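You operate a simulated robot arm through the tools that you are given. There is no shell and no other tool. Be economical: measure what you need, move in short steps, check, and stop when the job is done.

You are at the controls of a simulated robot arm. One attempt, no reset.

Task
Set both heat dials to 150, the time dial to 10 and the speed knob to fast.
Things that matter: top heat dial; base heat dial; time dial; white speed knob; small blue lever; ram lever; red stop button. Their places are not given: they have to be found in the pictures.

It is judged by the outcome, as a careful person would: the job done as asked, and still so three seconds after it is handed in. It fails if anything else is knocked over, pushed out of place, dropped, spilled or broken.

Robot
A 7-joint arm with a two-finger parallel gripper, fixed in place. Base frame: the origin is at the foot of the arm, x ahead of it, y to its left, z up. Lengths are in m, angles in rad, forces in N, time in s.
Its first joint turns from -2.897 to 2.897 rad. Payload 4.4 kg.
Tool frame: the origin (TCP) lies between the finger pads and is the grasp point; the fingertips stand 0.023 m ahead of it; z points along the fingers, y is the line along which they close. The gripper opens to 0.094 m. The fingers are 0.038 m wide and 0.01 m thick; the gripper's body (0.054 by 0.096 m) begins 0.039 m behind the TCP.
Orientation is that of the tool frame in the base frame, as [roll, pitch, yaw] about the fixed x, y, z axes, in that order (R = Rz(yaw) Ry(pitch) Rx(roll)). With the fingers straight down and closing along the base's y, the tool's x points along the base's -x, its y along +y and its z along -z.

Tools
- The arm moves only by the tool send_rows. Its argument "motion" is a list of rows, each a list of 7 numbers: the turn, a rotation vector about the base's x, y, z in rad, then the shift along the base's x, y, z in m, then the opening, from 0 (shut) to 1 (fully open). In form: [[rx, ry, rz, tx, ty, tz, fingers], ...]. A call has 1 to 10 rows; each row is the pose to reach, as a shift and turn from the pose commanded when the call began. A row lasts 0.2 s, in which the tool goes at most 0.05 m and 0.15 rad; a call with a longer step from one row to the next is refused whole, and so is a gripper value outside its range. Where a pose cannot be reached the arm comes as near as it can. A force on the tool above 40 N (or 10 N above the force at the start of the call, whichever is more), or a blocked arm, ends the call early, and 0.2 s more pass. The fingers move at their own pace (about 0.072 m/s each) and stop on an object; they squeeze with about 35 N. The grip force told is the motor's: it shows also when the fingers shut on nothing. Time passes only in rows, and 0.2 s behind the last, so rows that repeat a pose let the fingers close. It gives the time, the measured TCP pose, the force on the tool (base axes), the opening and the grip force at its end, in the units of the frame above (readings bear some noise).
- Cameras (640 x 400 px; columns grow to the right, rows downward): "scene" is fixed at [0.2198, 0.4982, 1.7166]; the picture's right is [-0.14, -0.99, 0.00], its down [-0.70, 0.10, -0.71] and it looks along [0.70, -0.10, -0.71] (base axes); focal length 271 px, centre (320, 200). "wrist" rides on the gripper at [-0.039, 0, -0.044] in the tool frame; the picture's right is [0.00, -1.00, 0.00], its down [0.97, 0.00, -0.24] and it looks along [0.24, 0.00, 0.97] (tool axes); focal length 218 px, centre (320, 200).
- grab_frame(camera): a new picture of that camera. The clock stands still meanwhile.
- pixel_to_xyz(camera, pixels): for up to 12 pixels [column, row] of the newest picture of that camera ("zoom" is the newest enlarged one), the place [x, y, z] in the base frame of the surface seen there, good to about 0.003 m. The clock stands still meanwhile.
- zoom(camera, box): a new picture of the part [left, top, right, bottom] of that camera's present view, enlarged. The clock stands still meanwhile.
- sign_off(): hands the job in; it is judged then, once.

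Keep the steps short. Do not move on a guess: measure, check each grasp and each placing, and mend mistakes. In all there are 80 turns and 34 pictures (those below and enlarged ones count). Leave the gripper open and the arm clear of the work at the hand-in unless told otherwise, and finish with a single line.

The tools are called as a command line: name --pt "numbers of a row" for each row, then --argument value for the rest, lists and objects as JSON in quotes. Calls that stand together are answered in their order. send_rows: Moves the arm, as the interface text tells. Its arguments: {"type":"object","properties":{"motion":{"type":"array","items":{"type":"array","items":{"type":"number"}}}},"required":["motion"]} The other tools are called the same way: grab_frame (camera) takes a picture; pixel_to_xyz (camera, pixels) gives the place of the surface under pixels of a picture; zoom (camera, box) takes an enlarged picture of a part of a camera's view; sign_off () hands the job in.

At the start:

```text
time_s: 0.0
position: [0.6186, 0.1434, 1.4453]
tcp_rot: [3.14, 0.001, -3.141]
ft_force: [-0.1, -0.1, 0.7]
grip_width: 0.0942
gripper_force: 0.1
```

scene: 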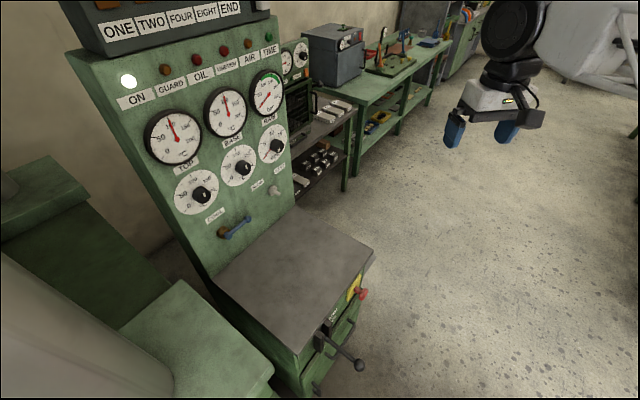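
wrist: 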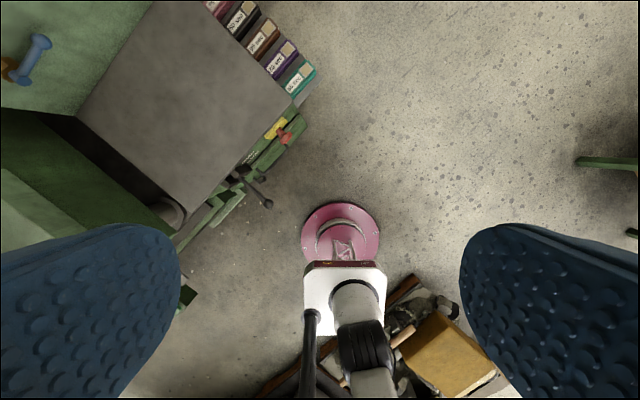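

The panel with three gauges and three dials is at the left of the scene picture. I'll enlarge the dial area.

zoom --camera "scene" --box '[160, 120, 300, 250]'

pixel_to_xyz --camera "scene" --pixels '[[201, 194], [190, 208], [205, 180], [243, 167], [232, 180], [277, 146], [268, 156], [273, 190], [265, 183], [240, 225], [250, 216], [222, 233]]'

```text
3.08 times, centred on (230, 185) of scene
```

zoom: 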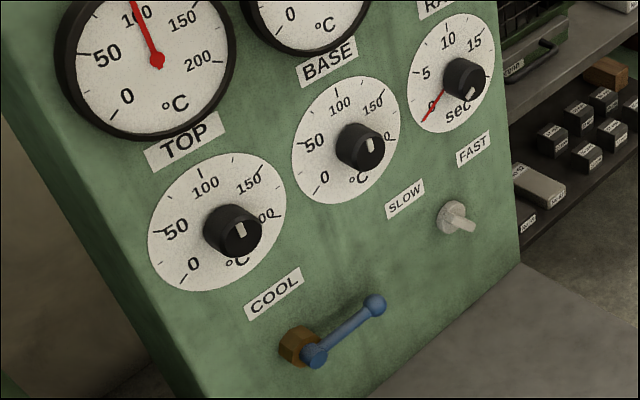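

```text
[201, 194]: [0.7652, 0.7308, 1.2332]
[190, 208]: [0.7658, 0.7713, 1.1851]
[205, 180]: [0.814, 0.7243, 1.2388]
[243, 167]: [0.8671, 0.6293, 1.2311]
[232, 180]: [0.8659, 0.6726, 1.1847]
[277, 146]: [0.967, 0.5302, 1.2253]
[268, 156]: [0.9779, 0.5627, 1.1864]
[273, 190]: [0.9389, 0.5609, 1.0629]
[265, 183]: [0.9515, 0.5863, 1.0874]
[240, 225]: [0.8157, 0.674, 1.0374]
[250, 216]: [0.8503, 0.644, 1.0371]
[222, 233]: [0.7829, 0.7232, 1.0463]
```

The knobs stick out from a sloping panel. I'll measure panel points, dial scale marks and knob faces in the enlarged picture.

pixel_to_xyz --camera "zoom" --pixels '[[160, 265], [270, 170], [215, 160], [190, 285], [300, 190], [390, 90], [420, 120], [480, 25], [380, 240], [490, 250], [235, 330], [440, 160]]'

pixel_to_xyz --camera "zoom" --pixels '[[243, 238], [240, 225], [372, 153], [369, 142], [467, 85], [470, 93], [452, 217], [466, 226], [474, 230], [375, 305], [315, 355], [300, 345]]'

```text
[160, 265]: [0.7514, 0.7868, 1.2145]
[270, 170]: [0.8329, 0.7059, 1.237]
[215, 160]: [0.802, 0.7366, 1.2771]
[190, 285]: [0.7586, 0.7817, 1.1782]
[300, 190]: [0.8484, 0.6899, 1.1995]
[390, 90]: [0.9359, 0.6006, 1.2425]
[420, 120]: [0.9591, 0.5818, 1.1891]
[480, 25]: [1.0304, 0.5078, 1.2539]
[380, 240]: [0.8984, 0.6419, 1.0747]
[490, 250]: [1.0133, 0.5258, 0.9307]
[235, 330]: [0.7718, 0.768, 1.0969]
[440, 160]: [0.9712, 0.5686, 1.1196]
```

```text
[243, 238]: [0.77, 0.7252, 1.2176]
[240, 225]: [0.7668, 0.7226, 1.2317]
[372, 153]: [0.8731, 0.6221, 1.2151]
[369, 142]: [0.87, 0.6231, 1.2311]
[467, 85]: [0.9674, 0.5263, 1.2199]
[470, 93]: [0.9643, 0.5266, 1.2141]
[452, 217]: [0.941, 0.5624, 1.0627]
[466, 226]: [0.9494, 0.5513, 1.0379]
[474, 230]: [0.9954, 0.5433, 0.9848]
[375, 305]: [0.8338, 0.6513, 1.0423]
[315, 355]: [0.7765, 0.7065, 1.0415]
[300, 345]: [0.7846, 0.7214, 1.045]
```

The panel is vertical, on the plane x+y ≈ 1.54, facing (-0.707, -0.707, 0). I'll tilt the tool toward it while moving to a viewing place, in two halves.

send_rows --pt "0.0512 -0.1236 0.0512 0.008 0.025 -0.015 1" --pt "0.1024 -0.2471 0.1024 0.016 0.05 -0.03 1" --pt "0.1536 -0.3707 0.1536 0.024 0.075 -0.045 1" --pt "0.2047 -0.4943 0.2047 0.032 0.1 -0.06 1" --pt "0.2559 -0.6178 0.2559 0.04 0.125 -0.075 1" --pt "0.3071 -0.7414 0.3071 0.048 0.15 -0.09 1"

```text
time_s: 1.4
position: [0.6683, 0.2938, 1.357]
tcp_rot: [2.911, 0.775, -2.909]
ft_force: [-0.3, 0.4, 0.7]
grip_width: 0.0942
gripper_force: 0.1
```

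Tracking well. Now the second half of the tilt, to about (0.73, 0.48, 1.22).

send_rows --pt "0.0512 -0.1236 0.0512 0.01 0.03 -0.022 1" --pt "0.1024 -0.2471 0.1024 0.02 0.06 -0.044 1" --pt "0.1536 -0.3707 0.1536 0.03 0.09 -0.066 1" --pt "0.2047 -0.4943 0.2047 0.04 0.12 -0.088 1" --pt "0.2559 -0.6178 0.2559 0.05 0.15 -0.11 1" --pt "0.3071 -0.7414 0.3071 0.06 0.18 -0.132 1"

grab_frame --camera "wrist"

```text
time_s: 2.8
position: [0.7234, 0.4757, 1.2208]
tcp_rot: [-2.064, 1.52, -1.254]
ft_force: [1.7, -0.4, 2.9]
grip_width: 0.094
gripper_force: 0.0
```

```text
30 pictures are left
```

wrist: 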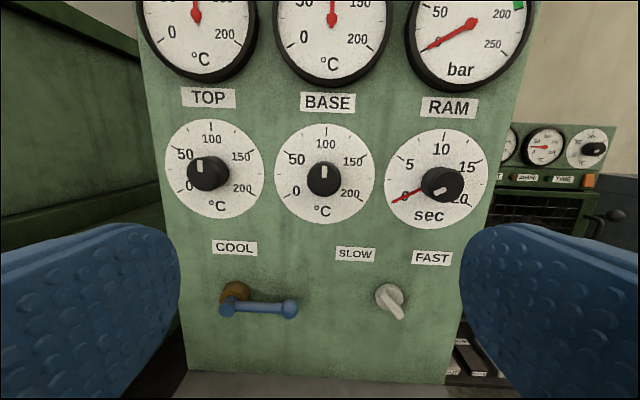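

A clear frontal view. I'll enlarge the dials and measure knob centres.

zoom --camera "wrist" --box '[160, 110, 330, 220]'

zoom --camera "wrist" --box '[325, 120, 495, 330]'

pixel_to_xyz --camera "wrist" --pixels '[[207, 175], [214, 168], [166, 170], [262, 170], [323, 180], [276, 175], [372, 175], [440, 184], [386, 180], [488, 175], [385, 290], [398, 312]]'

pixel_to_xyz --camera "wrist" --pixels '[[215, 121], [217, 218], [325, 126], [325, 228], [440, 132], [430, 228], [395, 303], [402, 318], [390, 287], [380, 295], [230, 290], [288, 308]]'

```text
3.64 times, centred on (245, 165) of wrist
```

zoom: 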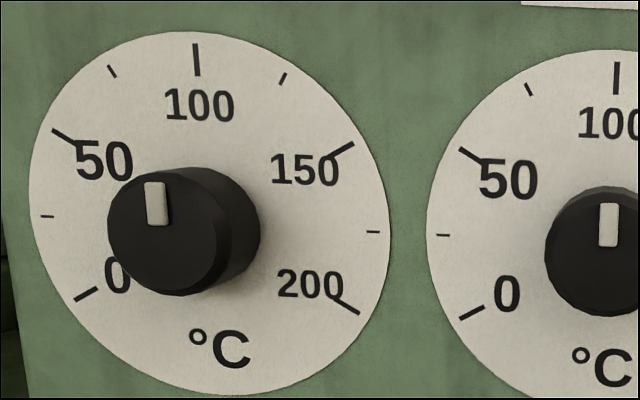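

```text
1.90 times, centred on (410, 225) of wrist
```

zoom: 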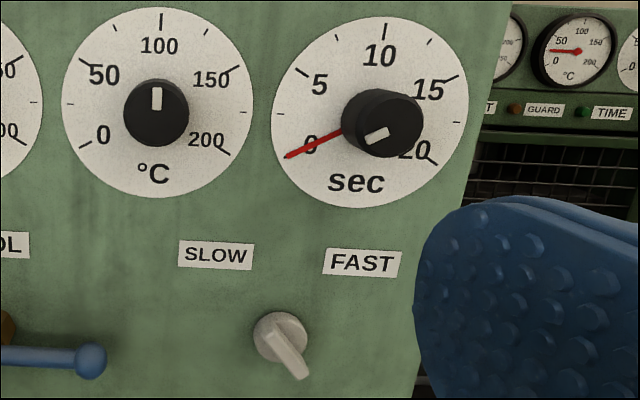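

```text
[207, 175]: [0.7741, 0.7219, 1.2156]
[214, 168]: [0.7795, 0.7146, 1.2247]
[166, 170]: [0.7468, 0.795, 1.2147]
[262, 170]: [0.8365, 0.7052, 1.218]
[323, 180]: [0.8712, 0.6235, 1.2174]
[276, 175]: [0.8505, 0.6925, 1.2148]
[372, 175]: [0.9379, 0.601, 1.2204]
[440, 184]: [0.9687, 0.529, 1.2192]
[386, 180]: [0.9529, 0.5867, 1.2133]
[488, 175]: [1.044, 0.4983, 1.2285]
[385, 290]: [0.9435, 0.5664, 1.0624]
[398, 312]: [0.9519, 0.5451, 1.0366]
```

```text
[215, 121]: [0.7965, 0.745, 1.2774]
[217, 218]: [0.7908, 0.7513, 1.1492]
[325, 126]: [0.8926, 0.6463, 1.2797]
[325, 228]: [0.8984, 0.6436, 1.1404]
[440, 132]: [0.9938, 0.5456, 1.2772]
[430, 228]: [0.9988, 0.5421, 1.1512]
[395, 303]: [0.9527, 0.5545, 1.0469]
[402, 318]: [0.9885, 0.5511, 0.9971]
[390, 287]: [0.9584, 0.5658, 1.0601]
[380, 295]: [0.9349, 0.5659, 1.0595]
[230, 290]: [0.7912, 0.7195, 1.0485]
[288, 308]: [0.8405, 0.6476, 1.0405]
```

Heat scales: 0 at −120°, 100 straight up, 150 at +60°; time scale: 0 at −120°, 10 straight up (knob mark currently at 0). The white speed knob's shape needs a closer look.

zoom --camera "wrist" --box '[360, 265, 430, 335]'

zoom --camera "scene" --box '[250, 170, 300, 210]'

```text
5.71 times, centred on (395, 300) of wrist
```

zoom: 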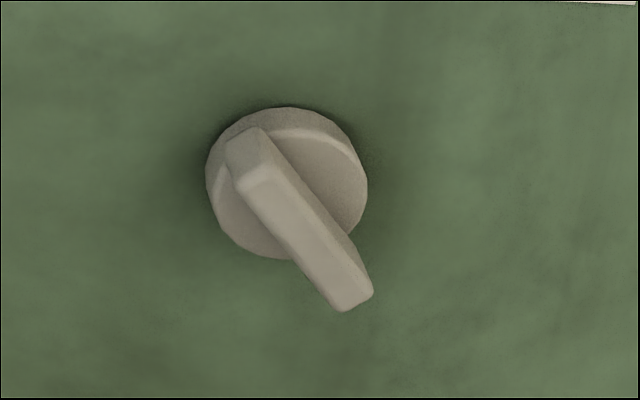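

```text
10.00 times, centred on (275, 190) of scene
```

zoom: 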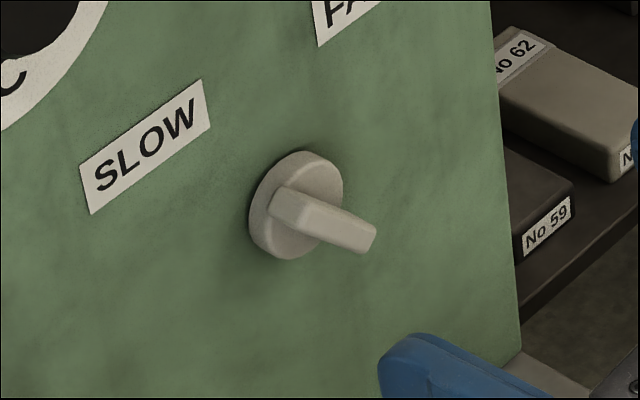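

The speed knob is a symmetric bar on a round hub, its upper end toward SLOW (−40°); FAST is a clockwise turn of about 80–90°. I start with the base dial: knob axis at about (0.894, 0.646, 1.214). Moving straight in with open fingers, TCP to about the knob face.

send_rows --pt "0 0 0 0.025 0.025 -0.002 1" --pt "0 0 0 0.05 0.05 -0.003 1" --pt "0 0 0 0.075 0.075 -0.005 1" --pt "0 0 0 0.1 0.1 -0.006 1" --pt "0 0 0 0.125 0.125 -0.006 1" --pt "0 0 0 0.144 0.144 -0.006 1" --pt "0 0 0 0.144 0.144 -0.006 1"

grab_frame --camera "wrist"

```text
time_s: 4.4
position: [0.8725, 0.6163, 1.2186]
tcp_rot: [-0.02, 1.569, 0.764]
ft_force: [-0.7, -0.4, 0.5]
grip_width: 0.094
gripper_force: 0.1
```

```text
25 pictures are left
```

wrist: 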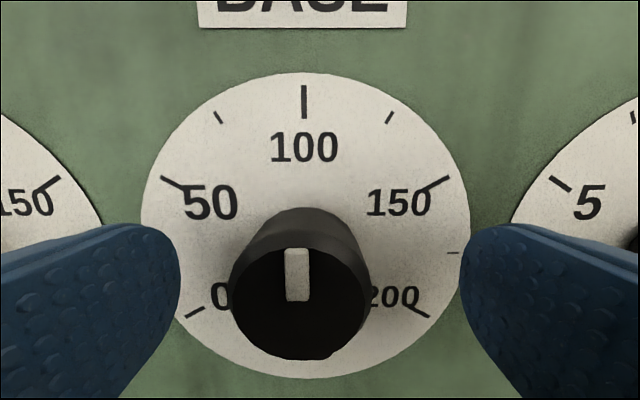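

Knob sits ~4.5 mm left of the finger mid-line. Shifting left, 5 mm further in, then closing.

send_rows --pt "0 0 0 0.0005 0.0065 0 1" --pt "0 0 0 0.0005 0.0065 0 0.3" --pt "0 0 0 0.0005 0.0065 0 0" --pt "0 0 0 0.0005 0.0065 0 0" --pt "0 0 0 0.0005 0.0065 0 0"

```text
time_s: 5.6
position: [0.8699, 0.6246, 1.2174]
tcp_rot: [2.461, 1.57, -3.034]
ft_force: [-16.8, 13.2, -2.1]
grip_width: 0.0416
gripper_force: 44.6
```

Gripped at 41.6 mm with some side force; I'll relieve it by 1.5 mm left, then turn 60° clockwise.

send_rows --pt "0 0 0 -0.0015 0.0015 0 0" --pt "0.0926 0.0926 0 -0.0015 0.0015 0 0" --pt "0.1851 0.1851 0 -0.0015 0.0015 0 0" --pt "0.2777 0.2777 0 -0.0015 0.0015 0 0" --pt "0.3702 0.3702 0 -0.0015 0.0015 0 0" --pt "0.4628 0.4628 0 -0.0015 0.0015 0 0" --pt "0.5554 0.5554 0 -0.0015 0.0015 0 0" --pt "0.6479 0.6479 0 -0.0015 0.0015 0 0" --pt "0.7405 0.7405 0 -0.0015 0.0015 0 0" --pt "0.7405 0.7405 0 -0.0015 0.0015 0 0"

grab_frame --camera "wrist"

```text
time_s: 7.1
position: [0.873, 0.6226, 1.2183]
tcp_rot: [1.571, 0.896, 2.352]
ft_force: [16.0, -0.2, 2.3]
grip_width: 0.0416
gripper_force: 45.3
stopped in row 7: the force on the tool passed its limit (the readings are from after the stop); the commanded pose is now the measured one
```

```text
24 pictures are left
```

wrist: 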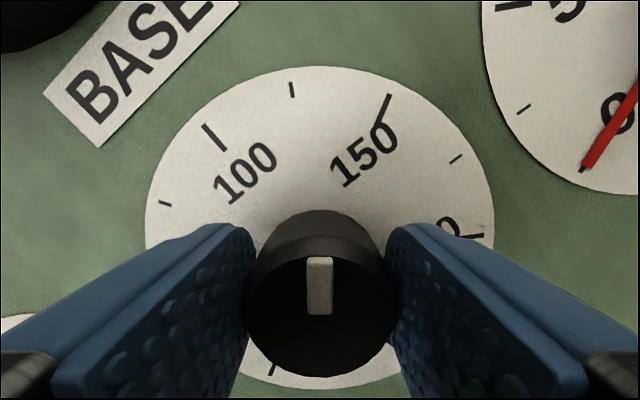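

Turned 38.6° before the side force stopped it; the mark moved with the tool. I'll continue the remaining 21.4° in smaller steps.

send_rows --pt "0.044 0.044 0 0 0 0 0" --pt "0.088 0.088 0 0 0 0 0" --pt "0.132 0.132 0 0 0 0 0" --pt "0.176 0.176 0 0 0 0 0" --pt "0.22 0.22 0 0 0 0 0" --pt "0.264 0.264 0 0 0 0 0" --pt "0.264 0.264 0 0 0 0 0"

```text
time_s: 8.7
position: [0.872, 0.6228, 1.2162]
tcp_rot: [1.572, 0.52, 2.352]
ft_force: [17.3, 3.1, 1.8]
grip_width: 0.0416
gripper_force: 45.1
stopped in row 7: the force on the tool passed its limit (the readings are from after the stop); the commanded pose is now the measured one
```

Tool now at 60.2°. Opening and backing off 8 cm along the axis to check.

send_rows --pt "0 0 0 0 0 0 0.6" --pt "0 0 0 0 0 0 1" --pt "0 0 0 0 0 0 1" --pt "0 0 0 -0.02 -0.02 0 1" --pt "0 0 0 -0.045 -0.045 0 1" --pt "0 0 0 -0.07 -0.07 0 1" --pt "0 0 0 -0.07 -0.07 0 1"

grab_frame --camera "wrist"

```text
time_s: 10.3
position: [0.8015, 0.5537, 1.2168]
tcp_rot: [1.573, 0.519, 2.355]
ft_force: [0.3, 0.0, 0.3]
grip_width: 0.094
gripper_force: 0.1
```

```text
23 pictures are left
```

wrist: 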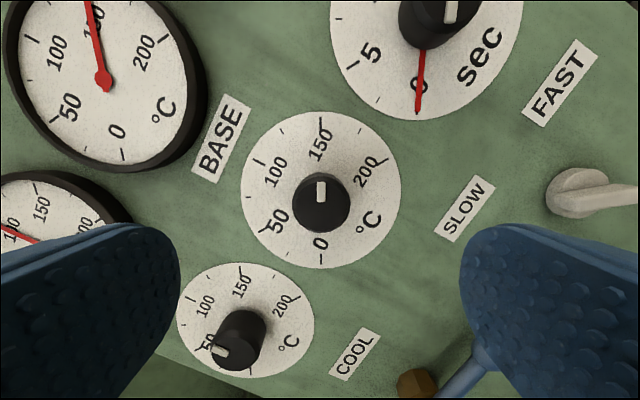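

Base mark now lines up with the 150 tick. Next, the top dial: rotate the tool back to upright and shift 14.4 cm left for a face-on view.

send_rows --pt "-0.1 -0.1 0 -0.014 0.014 0 1" --pt "-0.2 -0.2 0 -0.028 0.028 0 1" --pt "-0.3 -0.3 0 -0.042 0.042 0 1" --pt "-0.4 -0.4 0 -0.056 0.056 0 1" --pt "-0.5 -0.5 0 -0.07 0.07 0 1" --pt "-0.6 -0.6 0 -0.084 0.084 -0.001 1" --pt "-0.7 -0.7 0 -0.098 0.098 -0.002 1" --pt "-0.7405 -0.7405 0 -0.1015 0.102 -0.003 1" --pt "-0.7405 -0.7405 0 -0.1015 0.102 -0.003 1"

grab_frame --camera "wrist"

```text
time_s: 12.3
position: [0.7046, 0.6517, 1.2067]
tcp_rot: [2.998, 1.508, -2.444]
ft_force: [-0.1, 0.0, -0.3]
grip_width: 0.0939
gripper_force: 0.0
out of reach, approached as far as the arm can: row 7, 8, 9
```

```text
22 pictures are left
```

wrist: 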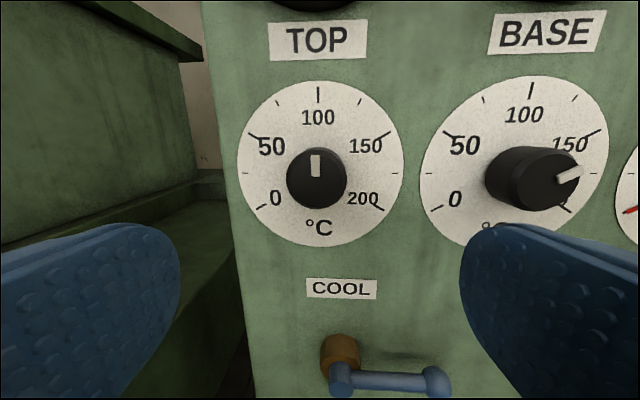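

The upright pose is just beyond a joint limit here. The top mark reads about 100. I'll turn the tool 25° clockwise to get clear of the limit and check the pose.

send_rows --pt "0.1 0.1 0 0 0 0 1" --pt "0.2 0.2 0 0 0 0 1" --pt "0.3 0.3 0 0 0 0 1" --pt "0.35 0.35 0 0 0 0 1" --pt "0.35 0.35 0 0 0 0 1"

```text
time_s: 13.5
position: [0.7053, 0.6506, 1.2075]
tcp_rot: [1.704, 1.059, 2.527]
ft_force: [-0.6, 0.0, -0.4]
grip_width: 0.094
gripper_force: 0.0
out of reach, approached as far as the arm can: row 1, 2, 3, 4, 5
```

The commanded pose was left tilted ~4°. I'll straighten the tool axis and move 4 cm closer on the top dial's axis.

send_rows --pt "0.023 -0.023 -0.027 0.012 0.018 0.003 1" --pt "0.046 -0.046 -0.054 0.0247 0.0354 0.0065 1" --pt "0.046 -0.046 -0.054 0.0247 0.0354 0.0065 1"

```text
time_s: 14.3
position: [0.7552, 0.668, 1.2327]
tcp_rot: [1.472, 1.071, 2.276]
ft_force: [0.4, 0.3, 0.3]
grip_width: 0.0941
gripper_force: 0.1
out of reach, approached as far as the arm can: row 1, 2
```

Pose reads off the target; I'll hold still a moment and read again.

send_rows --pt "0 0 0 0 0 0 1" --pt "0 0 0 0 0 0 1"

```text
time_s: 14.9
position: [0.7545, 0.6673, 1.233]
tcp_rot: [1.471, 1.072, 2.279]
ft_force: [-0.6, 0.7, -0.3]
grip_width: 0.0938
gripper_force: 0.0
```

Steady. I'll take the remaining shift left/down with the small tilt correction in gentle steps.

send_rows --pt "-0.008 0.008 -0.003 -0.005 0.005 -0.005 1" --pt "-0.017 0.017 -0.005 -0.011 0.011 -0.01 1" --pt "-0.025 0.025 -0.008 -0.016 0.016 -0.015 1" --pt "-0.034 0.034 -0.011 -0.0215 0.0215 -0.019 1" --pt "-0.034 0.034 -0.011 -0.0215 0.0215 -0.019 1"

grab_frame --camera "scene"

```text
time_s: 16.1
position: [0.7285, 0.6965, 1.1912]
tcp_rot: [1.84, 1.046, 2.642]
ft_force: [0.1, 0.4, -0.1]
grip_width: 0.0942
gripper_force: 0.0
out of reach, approached as far as the arm can: row 1, 2, 3, 4, 5
```

```text
21 pictures are left
```

scene: 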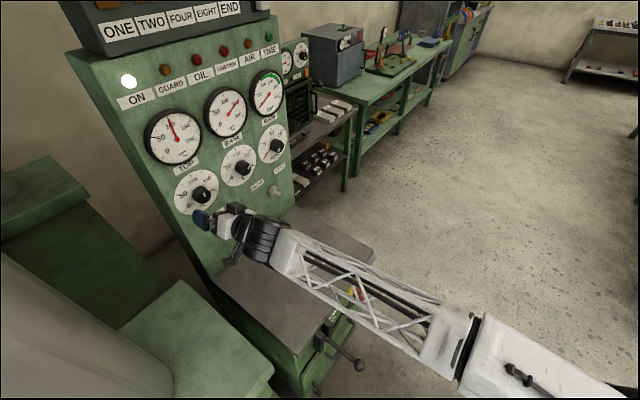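

The arm is nearly stretched straight along the tool direction here (a wrist singularity). I'll use a 13° tilted tool, in the pad plane, so that turning about the knob axis stays clear of it. Reorienting in place first, in front of the top knob.

send_rows --pt "-0.0315 0 0.0187 0.002 -0.002 0.008 1" --pt "-0.063 0 0.0375 0.004 -0.004 0.016 1" --pt "-0.0945 0 0.0562 0.006 -0.006 0.023 1" --pt "-0.0945 0 0.0562 0.006 -0.006 0.023 1"

grab_frame --camera "wrist"

```text
time_s: 17.1
position: [0.7236, 0.6958, 1.2241]
tcp_rot: [1.747, 1.139, 2.542]
ft_force: [0.8, -0.9, -0.6]
grip_width: 0.0944
gripper_force: 0.0
out of reach, approached as far as the arm can: row 1, 2, 3, 4
```

```text
20 pictures are left
```

wrist: 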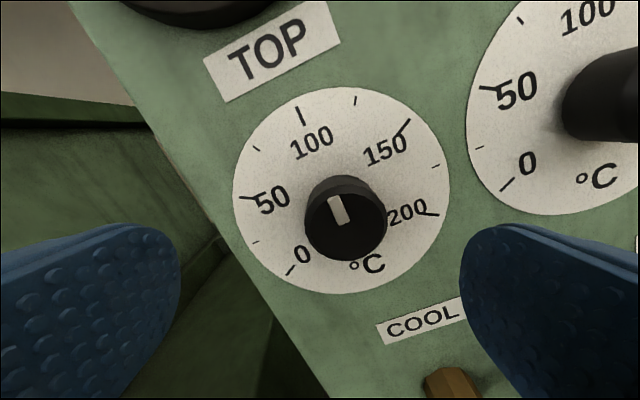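

Still limited. I'll measure the forearm's direction from the last scene picture to understand what's limiting it.

pixel_to_xyz --camera "scene" --pixels '[[205, 218], [228, 228], [236, 210], [262, 238], [290, 240], [290, 258], [430, 318], [425, 350], [470, 345], [520, 370], [233, 258], [355, 290]]'

zoom --camera "scene" --box '[160, 160, 480, 400]'

```text
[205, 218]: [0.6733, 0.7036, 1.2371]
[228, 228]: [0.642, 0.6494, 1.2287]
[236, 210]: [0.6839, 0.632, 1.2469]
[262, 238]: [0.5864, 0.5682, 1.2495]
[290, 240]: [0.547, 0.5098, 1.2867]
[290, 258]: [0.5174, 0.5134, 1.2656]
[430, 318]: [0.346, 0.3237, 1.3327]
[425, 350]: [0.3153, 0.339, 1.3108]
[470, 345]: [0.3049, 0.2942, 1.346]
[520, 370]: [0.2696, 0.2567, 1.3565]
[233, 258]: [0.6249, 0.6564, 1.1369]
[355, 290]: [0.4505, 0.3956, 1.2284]
```

```text
1.67 times, centred on (320, 280) of scene
```

zoom: 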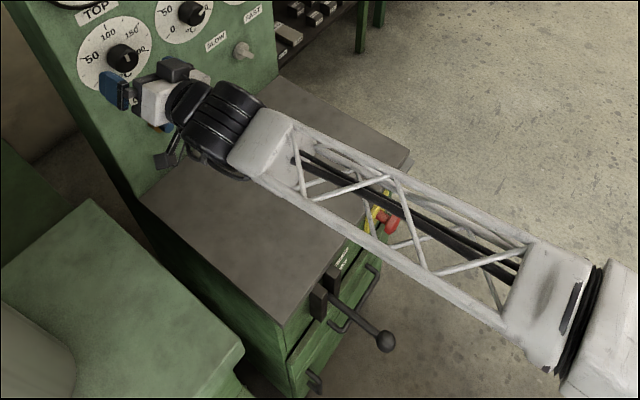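

The forearm slopes 10° down, so tilting the tool down was the wrong way: I'll tilt it up 10° (away from alignment) with the fingers level, staying in front of the top knob.

send_rows --pt "-0.0205 -0.0793 -0.0078 0.001 -0.001 -0.002 1" --pt "-0.041 -0.1587 -0.0156 0.003 -0.003 -0.003 1" --pt "-0.0615 -0.238 -0.0234 0.004 -0.004 -0.005 1" --pt "-0.082 -0.3173 -0.0311 0.006 -0.006 -0.007 1" --pt "-0.1025 -0.3967 -0.0389 0.007 -0.007 -0.009 1" --pt "-0.123 -0.476 -0.0467 0.008 -0.008 -0.01 1" --pt "-0.123 -0.476 -0.0467 0.008 -0.008 -0.01 1"

```text
time_s: 18.7
position: [0.7542, 0.6665, 1.2201]
tcp_rot: [0.144, 1.395, 0.983]
ft_force: [-0.1, 0.7, 0.0]
grip_width: 0.0942
gripper_force: 0.0
out of reach, approached as far as the arm can: row 1, 2, 3, 4, 5, 6, 7
```

The pattern points to a wrist-roll limit: the tool has to lie to the left of the forearm line. So I'll use a 10° tilt toward lower-left with the fingers rolled 45°, which keeps the pads parallel to the knob axis and away from that limit.

send_rows --pt "0.0464 0.1286 0.0147 -0.001 0.001 0 1" --pt "0.0929 0.2572 0.0295 -0.003 0.003 -0.001 1" --pt "0.1393 0.3858 0.0442 -0.006 0.006 -0.002 1" --pt "0.1858 0.5145 0.0589 -0.01 0.01 -0.003 1" --pt "0.2322 0.6431 0.0737 -0.015 0.015 -0.004 1" --pt "0.2787 0.7717 0.0884 -0.0218 0.0219 -0.006 1" --pt "0.2787 0.7717 0.0884 -0.0218 0.0219 -0.006 1"

grab_frame --camera "wrist"

```text
time_s: 20.3
position: [0.7318, 0.689, 1.2139]
tcp_rot: [1.746, 0.766, 2.601]
ft_force: [0.1, 0.1, -0.3]
grip_width: 0.0941
gripper_force: 0.1
```

```text
18 pictures are left
```

wrist: 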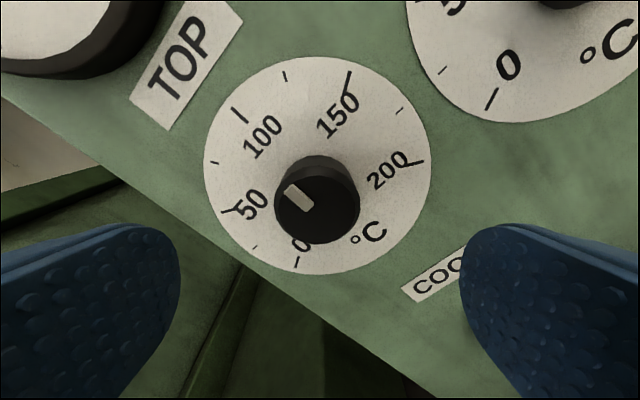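

Reached exactly this time. Moving 4 cm in along the knob axis, then checking the centring.

send_rows --pt "0 0 0 0.018 0.018 0 1" --pt "0 0 0 0.0345 0.0345 0 1" --pt "0 0 0 0.0345 0.0345 0 1"

grab_frame --camera "wrist"

```text
time_s: 21.1
position: [0.7678, 0.7233, 1.2147]
tcp_rot: [1.744, 0.77, 2.601]
ft_force: [-0.4, 0.2, 0.2]
grip_width: 0.0938
gripper_force: 0.1
```

```text
17 pictures are left
```

wrist: 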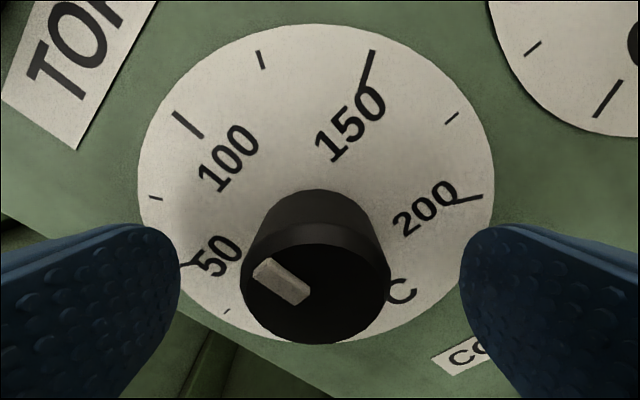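

Well centred (col 316). Closing on the knob.

send_rows --pt "0 0 0 0 0 0 0.3" --pt "0 0 0 0 0 0 0" --pt "0 0 0 0 0 0 0" --pt "0 0 0 0 0 0 0"

```text
time_s: 22.1
position: [0.7667, 0.7234, 1.2148]
tcp_rot: [1.744, 0.769, 2.6]
ft_force: [-1.1, 13.2, 6.6]
grip_width: 0.0418
gripper_force: 45.1
```

Gripped at 41.8 mm, small side force. Turning clockwise about the panel normal in smaller steps, first half.

send_rows --pt "0.03 0.03 0 -0.0004 0.0004 0.0005 0" --pt "0.095 0.095 0 -0.0004 0.0004 0.0005 0" --pt "0.16 0.16 0 -0.0004 0.0004 0.0005 0" --pt "0.225 0.225 0 -0.0004 0.0004 0.0005 0" --pt "0.29 0.29 0 -0.0004 0.0004 0.0005 0" --pt "0.355 0.355 0 -0.0004 0.0004 0.0005 0" --pt "0.42 0.42 0 -0.0004 0.0004 0.0005 0"

```text
time_s: 23.7
position: [0.7666, 0.7225, 1.2148]
tcp_rot: [1.606, 0.186, 2.533]
ft_force: [-15.1, -12.7, 1.9]
grip_width: 0.0418
gripper_force: 45.0
```

Turned 34°. Continuing the remaining 29°.

send_rows --pt "0.06 0.06 0 -0.0007 -0.0007 0 0" --pt "0.12 0.12 0 -0.0007 -0.0007 0 0" --pt "0.18 0.18 0 -0.0007 -0.0007 0 0" --pt "0.24 0.24 0 -0.0007 -0.0007 0 0" --pt "0.3 0.3 0 -0.0007 -0.0007 0 0" --pt "0.36 0.36 0 -0.0007 -0.0007 0 0" --pt "0.36 0.36 0 -0.0007 -0.0007 0 0"

grab_frame --camera "wrist"

```text
time_s: 24.6
position: [0.7669, 0.7221, 1.2146]
tcp_rot: [1.563, -0.054, 2.53]
ft_force: [15.0, 13.1, 0.6]
grip_width: 0.0414
gripper_force: 44.7
stopped in row 4: the force on the tool passed its limit (the readings are from after the stop); the commanded pose is now the measured one
```

```text
16 pictures are left
```

wrist: 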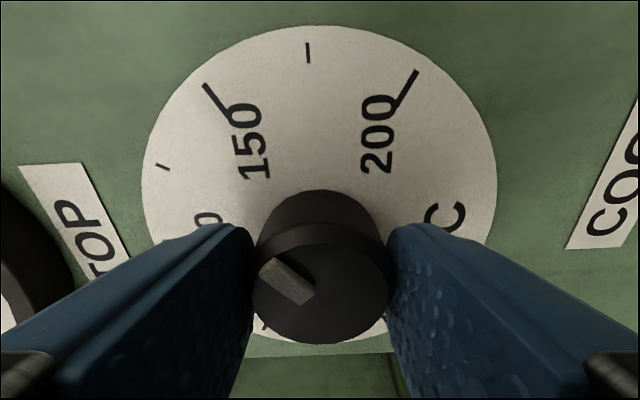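

Now 48° turned. Finishing the last ~15° without the axial offset.

send_rows --pt "0.04 0.04 0 0 0 0 0" --pt "0.08 0.08 0 0 0 0 0" --pt "0.12 0.12 0 0 0 0 0" --pt "0.16 0.16 0 0 0 0 0" --pt "0.19 0.19 0 0 0 0 0" --pt "0.19 0.19 0 0 0 0 0"

```text
time_s: 25.3
position: [0.7659, 0.7222, 1.2147]
tcp_rot: [1.538, -0.203, 2.535]
ft_force: [19.0, 14.8, 0.2]
grip_width: 0.0417
gripper_force: 45.5
stopped in row 3: the force on the tool passed its limit (the readings are from after the stop); the commanded pose is now the measured one
```

56.8° turned; the knob tugs the tool inward, so I advance 1 mm and finish the last 6.7°.

send_rows --pt "0 0 0 0.0006 0.0006 0 0" --pt "0.03 0.03 0 0.0008 0.0008 0 0" --pt "0.06 0.06 0 0.0008 0.0008 0 0" --pt "0.083 0.083 0 0.0008 0.0008 0 0" --pt "0.083 0.083 0 0.0008 0.0008 0 0"

```text
time_s: 25.9
position: [0.766, 0.7225, 1.2153]
tcp_rot: [1.53, -0.236, 2.536]
ft_force: [-19.7, -23.5, -1.8]
grip_width: 0.0415
gripper_force: 45.4
stopped in row 3: the force on the tool passed its limit (the readings are from after the stop); the commanded pose is now the measured one
```

58.7° turned, with force building. I'll open, back off 5 cm and check the mark before any fine adjustment.

send_rows --pt "0 0 0 0 0 0 0.5" --pt "0 0 0 0 0 0 1" --pt "0 0 0 0 0 0 1" --pt "0 0 0 -0.02 -0.02 0 1" --pt "0 0 0 -0.045 -0.045 0 1" --pt "0 0 0 -0.045 -0.045 0 1"

zoom --camera "wrist" --box '[180, 30, 460, 300]'

zoom --camera "scene" --box '[130, 80, 290, 220]'

```text
time_s: 27.3
position: [0.7219, 0.6781, 1.2143]
tcp_rot: [1.53, -0.236, 2.535]
ft_force: [0.7, -0.6, 0.2]
grip_width: 0.0939
gripper_force: 0.0
```

```text
1.48 times, centred on (320, 165) of wrist
```

zoom: 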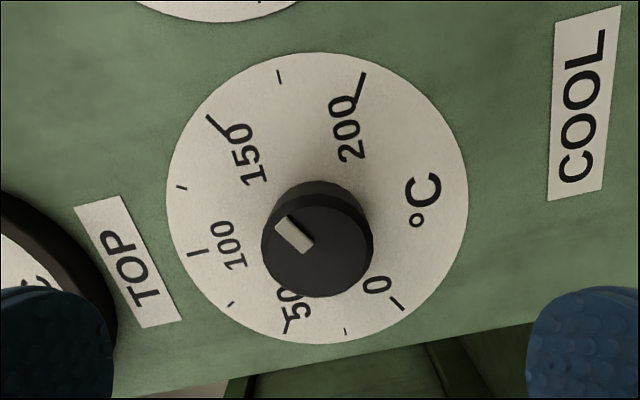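

```text
2.86 times, centred on (210, 150) of scene
```

zoom: 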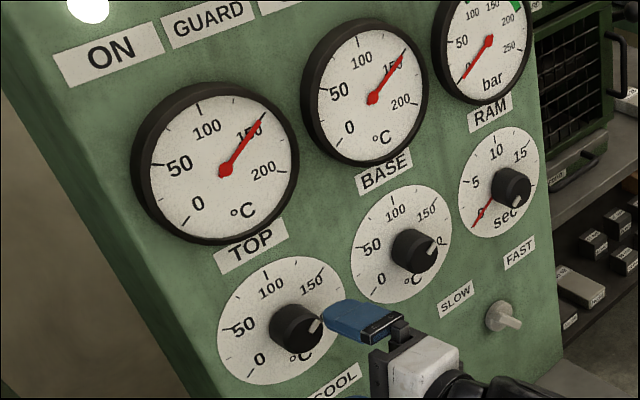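

Both gauges now read 150 and both marks align with their 150 ticks. Next the time dial (axis ≈ (0.998, 0.5425, 1.214)). Moving right along the panel with a little extra clearance, while rolling back.

send_rows --pt "0 0 0 0.01 -0.04 0 1" --pt "0 0 0 0.04 -0.075 0 1" --pt "-0.05 -0.05 0 0.07 -0.11 0 1" --pt "-0.15 -0.15 0 0.1 -0.14 0 1" --pt "-0.25 -0.25 0 0.13 -0.17 0 1" --pt "-0.35 -0.35 0 0.16 -0.195 0 1" --pt "-0.45 -0.45 0 0.18 -0.206 0 1" --pt "-0.55 -0.55 0 0.196 -0.206 0 1" --pt "-0.65 -0.65 0 0.206 -0.206 0 1" --pt "-0.65 -0.65 0 0.206 -0.206 0 1"

```text
time_s: 29.5
position: [0.9282, 0.4727, 1.2147]
tcp_rot: [1.715, 0.668, 2.58]
ft_force: [0.5, 0.1, -1.3]
grip_width: 0.0939
gripper_force: 0.0
```

Now straighten the tool: one combined turn to fingers level, tool axis along the panel normal.

send_rows --pt "-0.0733 -0.1061 -0.0111 0 0 0 1" --pt "-0.1465 -0.2122 -0.0222 0 0 0 1" --pt "-0.2198 -0.3183 -0.0333 0 0 0 1" --pt "-0.293 -0.4245 -0.0443 0 0 0 1" --pt "-0.3663 -0.5306 -0.0554 0 0 0 1" --pt "-0.4395 -0.6367 -0.0665 0 0 0 1" --pt "-0.5128 -0.7428 -0.0776 0 0 0 1" --pt "-0.5128 -0.7428 -0.0776 0 0 0 1"

grab_frame --camera "wrist"

```text
time_s: 31.3
position: [0.9278, 0.4725, 1.2148]
tcp_rot: [-1.902, 1.57, -1.116]
ft_force: [0.2, -0.8, 0.8]
grip_width: 0.0939
gripper_force: 0.0
```

```text
13 pictures are left
```

wrist: 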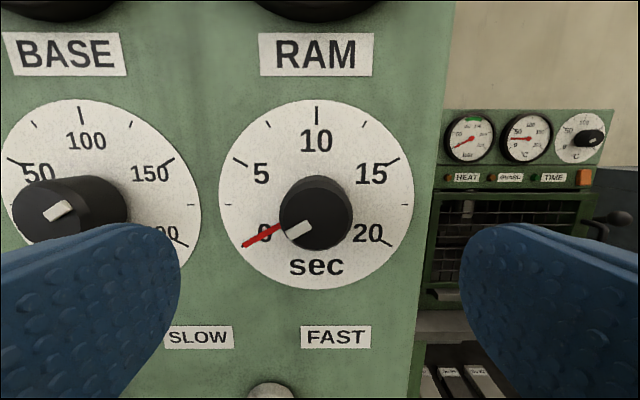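

Straight in front; time knob is ~2 mm left of centre. Moving in and closing.

send_rows --pt "0 0 0 0.015 0.018 0.001 1" --pt "0 0 0 0.035 0.038 0.001 1" --pt "0 0 0 0.0462 0.0498 0.001 1" --pt "0 0 0 0.0462 0.0498 0.001 1" --pt "0 0 0 0.0462 0.0498 0.001 0.3" --pt "0 0 0 0.0462 0.0498 0.001 0" --pt "0 0 0 0.0462 0.0498 0.001 0" --pt "0 0 0 0.0462 0.0498 0.001 0"

```text
time_s: 33.1
position: [0.9741, 0.521, 1.215]
tcp_rot: [1.895, 1.567, 2.676]
ft_force: [13.6, 4.3, 2.0]
grip_width: 0.0419
gripper_force: 45.3
```

Gripped, low side force. Turning clockwise in modest steps.

send_rows --pt "0.04 0.04 0 0.0003 0.0001 0 0" --pt "0.11 0.11 0 0.0003 0.0001 0 0" --pt "0.18 0.18 0 0.0003 0.0001 0 0" --pt "0.25 0.25 0 0.0003 0.0001 0 0" --pt "0.32 0.32 0 0.0003 0.0001 0 0" --pt "0.39 0.39 0 0.0003 0.0001 0 0" --pt "0.46 0.46 0 0.0003 0.0001 0 0" --pt "0.53 0.53 0 0.0003 0.0001 0 0" --pt "0.6 0.6 0 0.0003 0.0001 0 0" --pt "0.67 0.67 0 0.0003 0.0001 0 0"

```text
time_s: 34.3
position: [0.9744, 0.5214, 1.2154]
tcp_rot: [1.576, 1.17, 2.356]
ft_force: [-20.9, -15.8, -2.9]
grip_width: 0.0418
gripper_force: 44.9
stopped in row 5: the force on the tool passed its limit (the readings are from after the stop); the commanded pose is now the measured one
```

23° turned. Continuing more gently, easing back 0.5 mm axially.

send_rows --pt "0.0 0.0 0 -0.0004 -0.0004 0 0" --pt "0.05 0.05 0 -0.0004 -0.0004 0 0" --pt "0.1 0.1 0 -0.0004 -0.0004 0 0" --pt "0.15 0.15 0 -0.0004 -0.0004 0 0" --pt "0.2 0.2 0 -0.0004 -0.0004 0 0" --pt "0.25 0.25 0 -0.0004 -0.0004 0 0" --pt "0.3 0.3 0 -0.0004 -0.0004 0 0" --pt "0.35 0.35 0 -0.0004 -0.0004 0 0" --pt "0.4 0.4 0 -0.0004 -0.0004 0 0" --pt "0.45 0.45 0 -0.0004 -0.0004 0 0"

```text
time_s: 36.5
position: [0.9747, 0.5212, 1.2145]
tcp_rot: [1.575, 0.534, 2.357]
ft_force: [19.5, 4.7, 7.3]
grip_width: 0.0421
gripper_force: 44.8
```

59° now, smooth. Continuing at the same pace.

send_rows --pt "0.05 0.05 0 0.0002 0 0.0002 0" --pt "0.1 0.1 0 0.0002 0 0.0002 0" --pt "0.15 0.15 0 0.0002 0 0.0002 0" --pt "0.2 0.2 0 0.0002 0 0.0002 0" --pt "0.25 0.25 0 0.0002 0 0.0002 0" --pt "0.3 0.3 0 0.0002 0 0.0002 0" --pt "0.35 0.35 0 0.0002 0 0.0002 0" --pt "0.4 0.4 0 0.0002 0 0.0002 0" --pt "0.45 0.45 0 0.0002 0 0.0002 0" --pt "0.5 0.5 0 0.0002 0 0.0002 0"

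grab_frame --camera "wrist"

```text
time_s: 38.7
position: [0.9741, 0.5198, 1.2145]
tcp_rot: [1.575, -0.173, 2.355]
ft_force: [25.3, 6.8, 2.3]
grip_width: 0.042
gripper_force: 44.8
```

```text
12 pictures are left
```

wrist: 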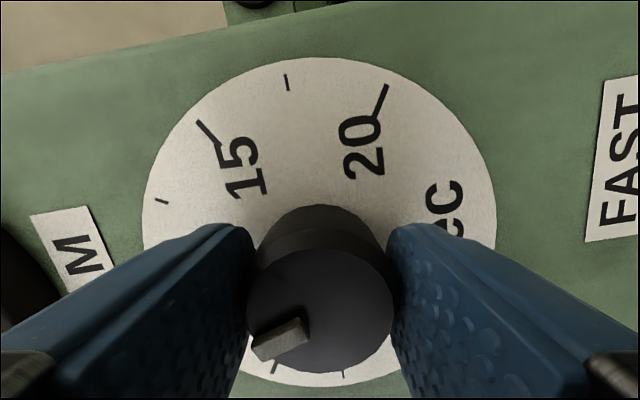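

At 100°; mark ~20° short of 10. Turning 20° more.

send_rows --pt "0.0 0.0 0 0.0005 0.0002 0 0" --pt "0.05 0.05 0 0.0005 0.0002 0 0" --pt "0.1 0.1 0 0.0005 0.0002 0 0" --pt "0.15 0.15 0 0.0005 0.0002 0 0" --pt "0.2 0.2 0 0.0005 0.0002 0 0" --pt "0.247 0.247 0 0.0005 0.0002 0 0" --pt "0.247 0.247 0 0.0005 0.0002 0 0"

```text
time_s: 39.9
position: [0.9745, 0.5206, 1.2144]
tcp_rot: [1.573, -0.454, 2.358]
ft_force: [-20.9, -12.7, -0.1]
grip_width: 0.0418
gripper_force: 44.9
stopped in row 6: the force on the tool passed its limit (the readings are from after the stop); the commanded pose is now the measured one
```

At 116°. Opening and backing off to see the exact reading.

send_rows --pt "0 0 0 0 0 0 0.5" --pt "0 0 0 0 0 0 1" --pt "0 0 0 0 0 0 1" --pt "0 0 0 -0.02 -0.02 0 1" --pt "0 0 0 -0.045 -0.045 0 1" --pt "0 0 0 -0.045 -0.045 0 1"

zoom --camera "wrist" --box '[200, 80, 440, 320]'

```text
time_s: 41.3
position: [0.9301, 0.4768, 1.215]
tcp_rot: [1.574, -0.454, 2.357]
ft_force: [-0.3, 0.4, 0.7]
grip_width: 0.0944
gripper_force: 0.0
```

```text
1.67 times, centred on (320, 200) of wrist
```

zoom: 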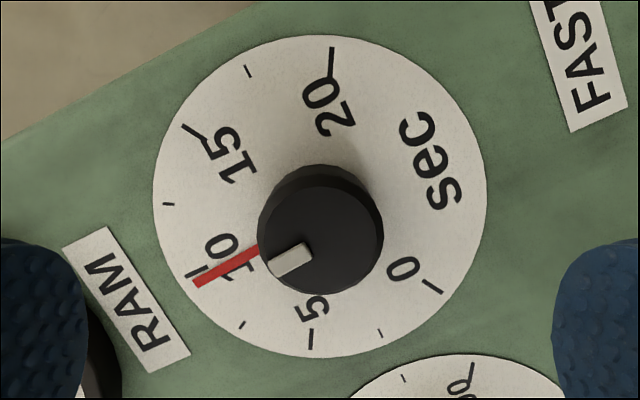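

Needle is about 3–4° short of the 10 mark. Regripping and turning 4° more.

send_rows --pt "0 0 0 0.025 0.025 0 1" --pt "0 0 0 0.0445 0.0445 0 1" --pt "0 0 0 0.0445 0.0445 0 0.3" --pt "0 0 0 0.0445 0.0445 0 0" --pt "0 0 0 0.0445 0.0445 0 0" --pt "0 0 0 0.0445 0.0445 0 0" --pt "0.025 0.025 0 0.0445 0.0445 0 0" --pt "0.049 0.049 0 0.0445 0.0445 0 0" --pt "0.049 0.049 0 0.0445 0.0445 0 0"

```text
time_s: 43.3
position: [0.9743, 0.5221, 1.2137]
tcp_rot: [1.574, -0.524, 2.356]
ft_force: [31.2, 15.3, 8.6]
grip_width: 0.0417
gripper_force: 45.2
```

Tool at 120.0°. Opening, backing off, and starting to roll back.

send_rows --pt "0 0 0 0 0 0 0.5" --pt "0 0 0 0 0 0 1" --pt "0 0 0 0 0 0 1" --pt "0 0 0 -0.025 -0.025 0 1" --pt "0 0 0 -0.055 -0.055 0 1" --pt "-0.1 -0.1 0 -0.07 -0.07 0 1" --pt "-0.2 -0.2 0 -0.07 -0.07 0 1" --pt "-0.3 -0.3 0 -0.07 -0.07 0 1" --pt "-0.4 -0.4 0 -0.07 -0.07 0 1" --pt "-0.5 -0.5 0 -0.07 -0.07 0 1"

send_rows --pt "-0.1 -0.1 0 0 0 0 1" --pt "-0.2 -0.2 0 0 0 0 1" --pt "-0.3 -0.3 0 0 0 0 1" --pt "-0.4 -0.4 0 0 0 0 1" --pt "-0.5 -0.5 0 0 0 0 1" --pt "-0.6 -0.6 0 0 0 0 1" --pt "-0.7 -0.7 0 0 0 0 1" --pt "-0.8 -0.8 0 0 0 0 1" --pt "-0.9 -0.9 0 0 0 0 1" --pt "-0.98 -0.98 0 0 0 0 1"

grab_frame --camera "wrist"

```text
time_s: 45.5
position: [0.9038, 0.4514, 1.2146]
tcp_rot: [1.574, 0.185, 2.355]
ft_force: [1.2, -0.3, -0.5]
grip_width: 0.0938
gripper_force: 0.0
```

```text
time_s: 47.7
position: [0.9046, 0.4507, 1.214]
tcp_rot: [-2.022, 1.569, -1.241]
ft_force: [-0.6, -0.2, -0.1]
grip_width: 0.094
gripper_force: 0.2
```

```text
10 pictures are left
```

wrist: 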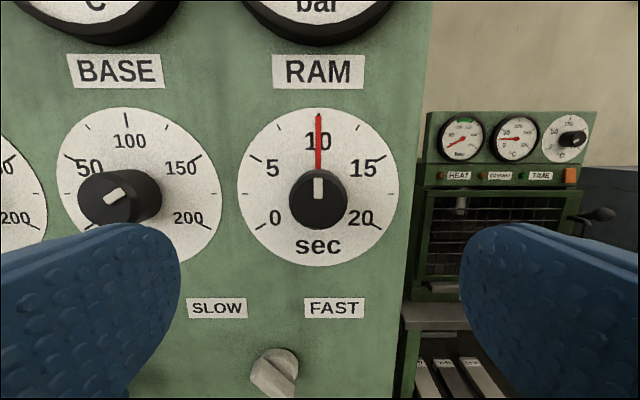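

Time reads exactly 10. Now the speed knob: move left 4.8 cm and down to z ≈ 1.11 to look at it and at the platform beneath.

send_rows --pt "0 0 0 -0.01 0.01 -0.025 1" --pt "0 0 0 -0.02 0.02 -0.055 1" --pt "0 0 0 -0.034 0.034 -0.085 1" --pt "0 0 0 -0.034 0.034 -0.105 1" --pt "0 0 0 -0.034 0.034 -0.105 1"

grab_frame --camera "wrist"

```text
time_s: 48.9
position: [0.8699, 0.4852, 1.1093]
tcp_rot: [1.864, 1.569, 2.646]
ft_force: [0.2, 0.4, 0.1]
grip_width: 0.0939
gripper_force: 0.0
```

```text
9 pictures are left
```

wrist: 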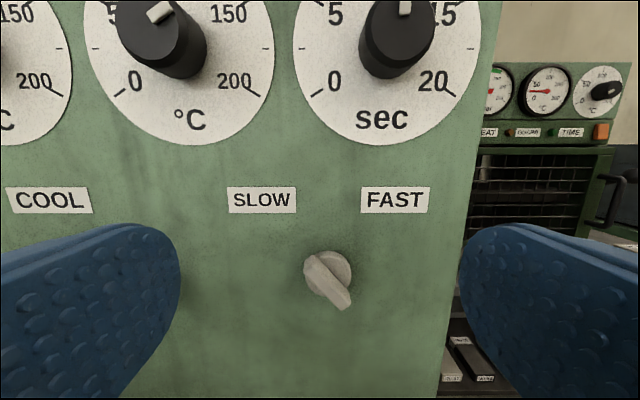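

Hub centre near (328, 273). Measuring hub, bar and the panel below.

pixel_to_xyz --camera "wrist" --pixels '[[345, 265], [309, 285], [338, 256], [322, 268], [328, 280], [336, 292], [345, 303], [360, 285], [295, 270], [330, 240], [320, 395], [220, 390]]'

zoom --camera "wrist" --box '[280, 230, 380, 330]'

```text
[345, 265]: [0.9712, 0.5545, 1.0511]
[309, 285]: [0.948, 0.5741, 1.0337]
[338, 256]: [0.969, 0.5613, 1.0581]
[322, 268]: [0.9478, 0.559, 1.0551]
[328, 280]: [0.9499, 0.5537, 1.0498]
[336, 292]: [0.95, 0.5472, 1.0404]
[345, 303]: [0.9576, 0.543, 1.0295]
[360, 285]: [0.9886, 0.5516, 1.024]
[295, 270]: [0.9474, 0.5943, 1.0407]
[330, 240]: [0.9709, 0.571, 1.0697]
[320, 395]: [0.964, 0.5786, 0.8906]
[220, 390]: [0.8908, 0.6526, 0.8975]
```

```text
4.00 times, centred on (330, 280) of wrist
```

zoom: 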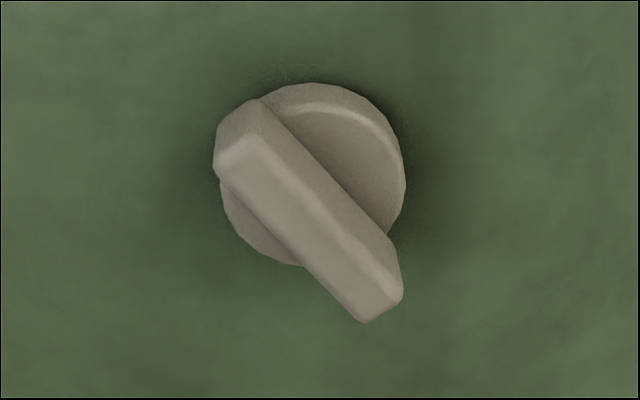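

Bar centre at s≈0.278, z≈1.043, bar at −42.7°. Rolling the tool −42.7° and centring in front of it.

send_rows --pt "-0.1 -0.1 0 0.001 -0.001 -0.015 1" --pt "-0.2 -0.2 0 0.002 -0.002 -0.03 1" --pt "-0.3 -0.3 0 0.004 -0.004 -0.045 1" --pt "-0.4 -0.4 0 0.004 -0.004 -0.06 1" --pt "-0.5 -0.5 0 0.004 -0.004 -0.066 1" --pt "-0.527 -0.527 0 0.004 -0.004 -0.066 0.7" --pt "-0.527 -0.527 0 0.004 -0.004 -0.066 0.6"

grab_frame --camera "wrist"

```text
time_s: 50.5
position: [0.9053, 0.4703, 1.0802]
tcp_rot: [-1.644, 0.854, -0.801]
ft_force: [0.0, 0.4, 0.7]
grip_width: 0.0564
gripper_force: 0.0
out of reach, approached as far as the arm can: row 4, 5, 6, 7
```

```text
7 pictures are left
```

wrist: 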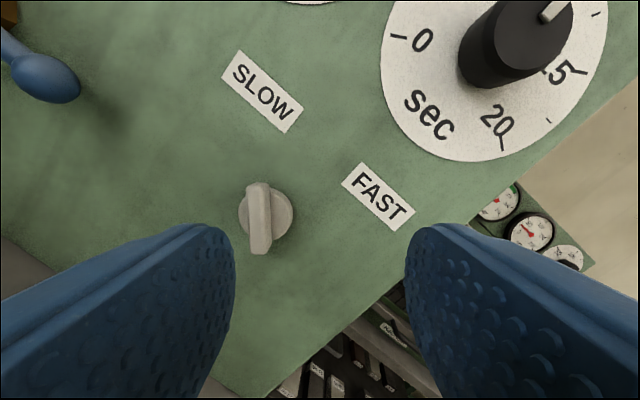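

A roll limit blocks negative roll here. The bar can instead be gripped by its two ends, with the tool at +47.3°, and turned to about +132°, which is in the range known to work. Rolling there now.

send_rows --pt "0.1018 0.1009 -0.0064 0 0 0 1" --pt "0.2037 0.2017 -0.0127 0 0 0 1" --pt "0.3055 0.3026 -0.0191 0 0 0 1" --pt "0.4074 0.4034 -0.0255 -0.005 0.002 -0.005 1" --pt "0.5092 0.5043 -0.0318 -0.01 0.003 -0.01 1" --pt "0.6111 0.6051 -0.0382 -0.016 0.005 -0.016 1" --pt "0.7129 0.706 -0.0446 -0.022 0.007 -0.022 1" --pt "0.8148 0.8068 -0.051 -0.027 0.009 -0.028 1" --pt "0.9166 0.9077 -0.0573 -0.0313 0.0107 -0.033 1" --pt "1.0185 1.0086 -0.0637 -0.0313 0.0107 -0.0372 1"

send_rows --pt "0.0767 0.0759 -0.0048 0 0 0 0.9" --pt "0.0767 0.0759 -0.0048 0 0 0 0.8"

grab_frame --camera "wrist"

```text
time_s: 52.7
position: [0.8738, 0.4816, 1.0418]
tcp_rot: [1.576, 0.851, 2.36]
ft_force: [0.4, -0.3, -0.4]
grip_width: 0.0941
gripper_force: 0.1
```

```text
time_s: 53.3
position: [0.8743, 0.4823, 1.0425]
tcp_rot: [1.572, 0.746, 2.356]
ft_force: [0.3, 0.3, 0.1]
grip_width: 0.0753
gripper_force: 0.1
```

```text
6 pictures are left
```

wrist: 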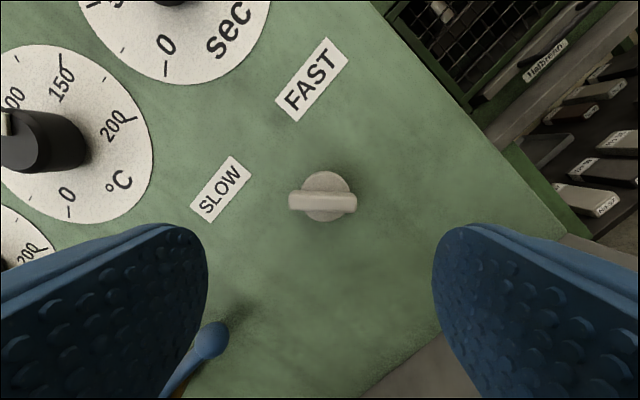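

Centred and parallel: bar at (322, 200), level in the picture. Moving in 9 cm and closing on the bar ends.

send_rows --pt "0 0 0 0.025 0.025 0.001 0.8" --pt "0 0 0 0.05 0.05 0.001 0.8" --pt "0 0 0 0.066 0.064 0.0014 0.8" --pt "0 0 0 0.066 0.064 0.0014 0.8" --pt "0 0 0 0.066 0.064 0.0014 0.5" --pt "0 0 0 0.066 0.064 0.0014 0.3" --pt "0 0 0 0.066 0.064 0.0014 0.2" --pt "0 0 0 0.066 0.064 0.0014 0.2"

```text
time_s: 55.1
position: [0.9397, 0.5465, 1.0424]
tcp_rot: [1.576, 0.746, 2.356]
ft_force: [28.5, -5.4, -13.7]
grip_width: 0.0483
gripper_force: 45.3
```

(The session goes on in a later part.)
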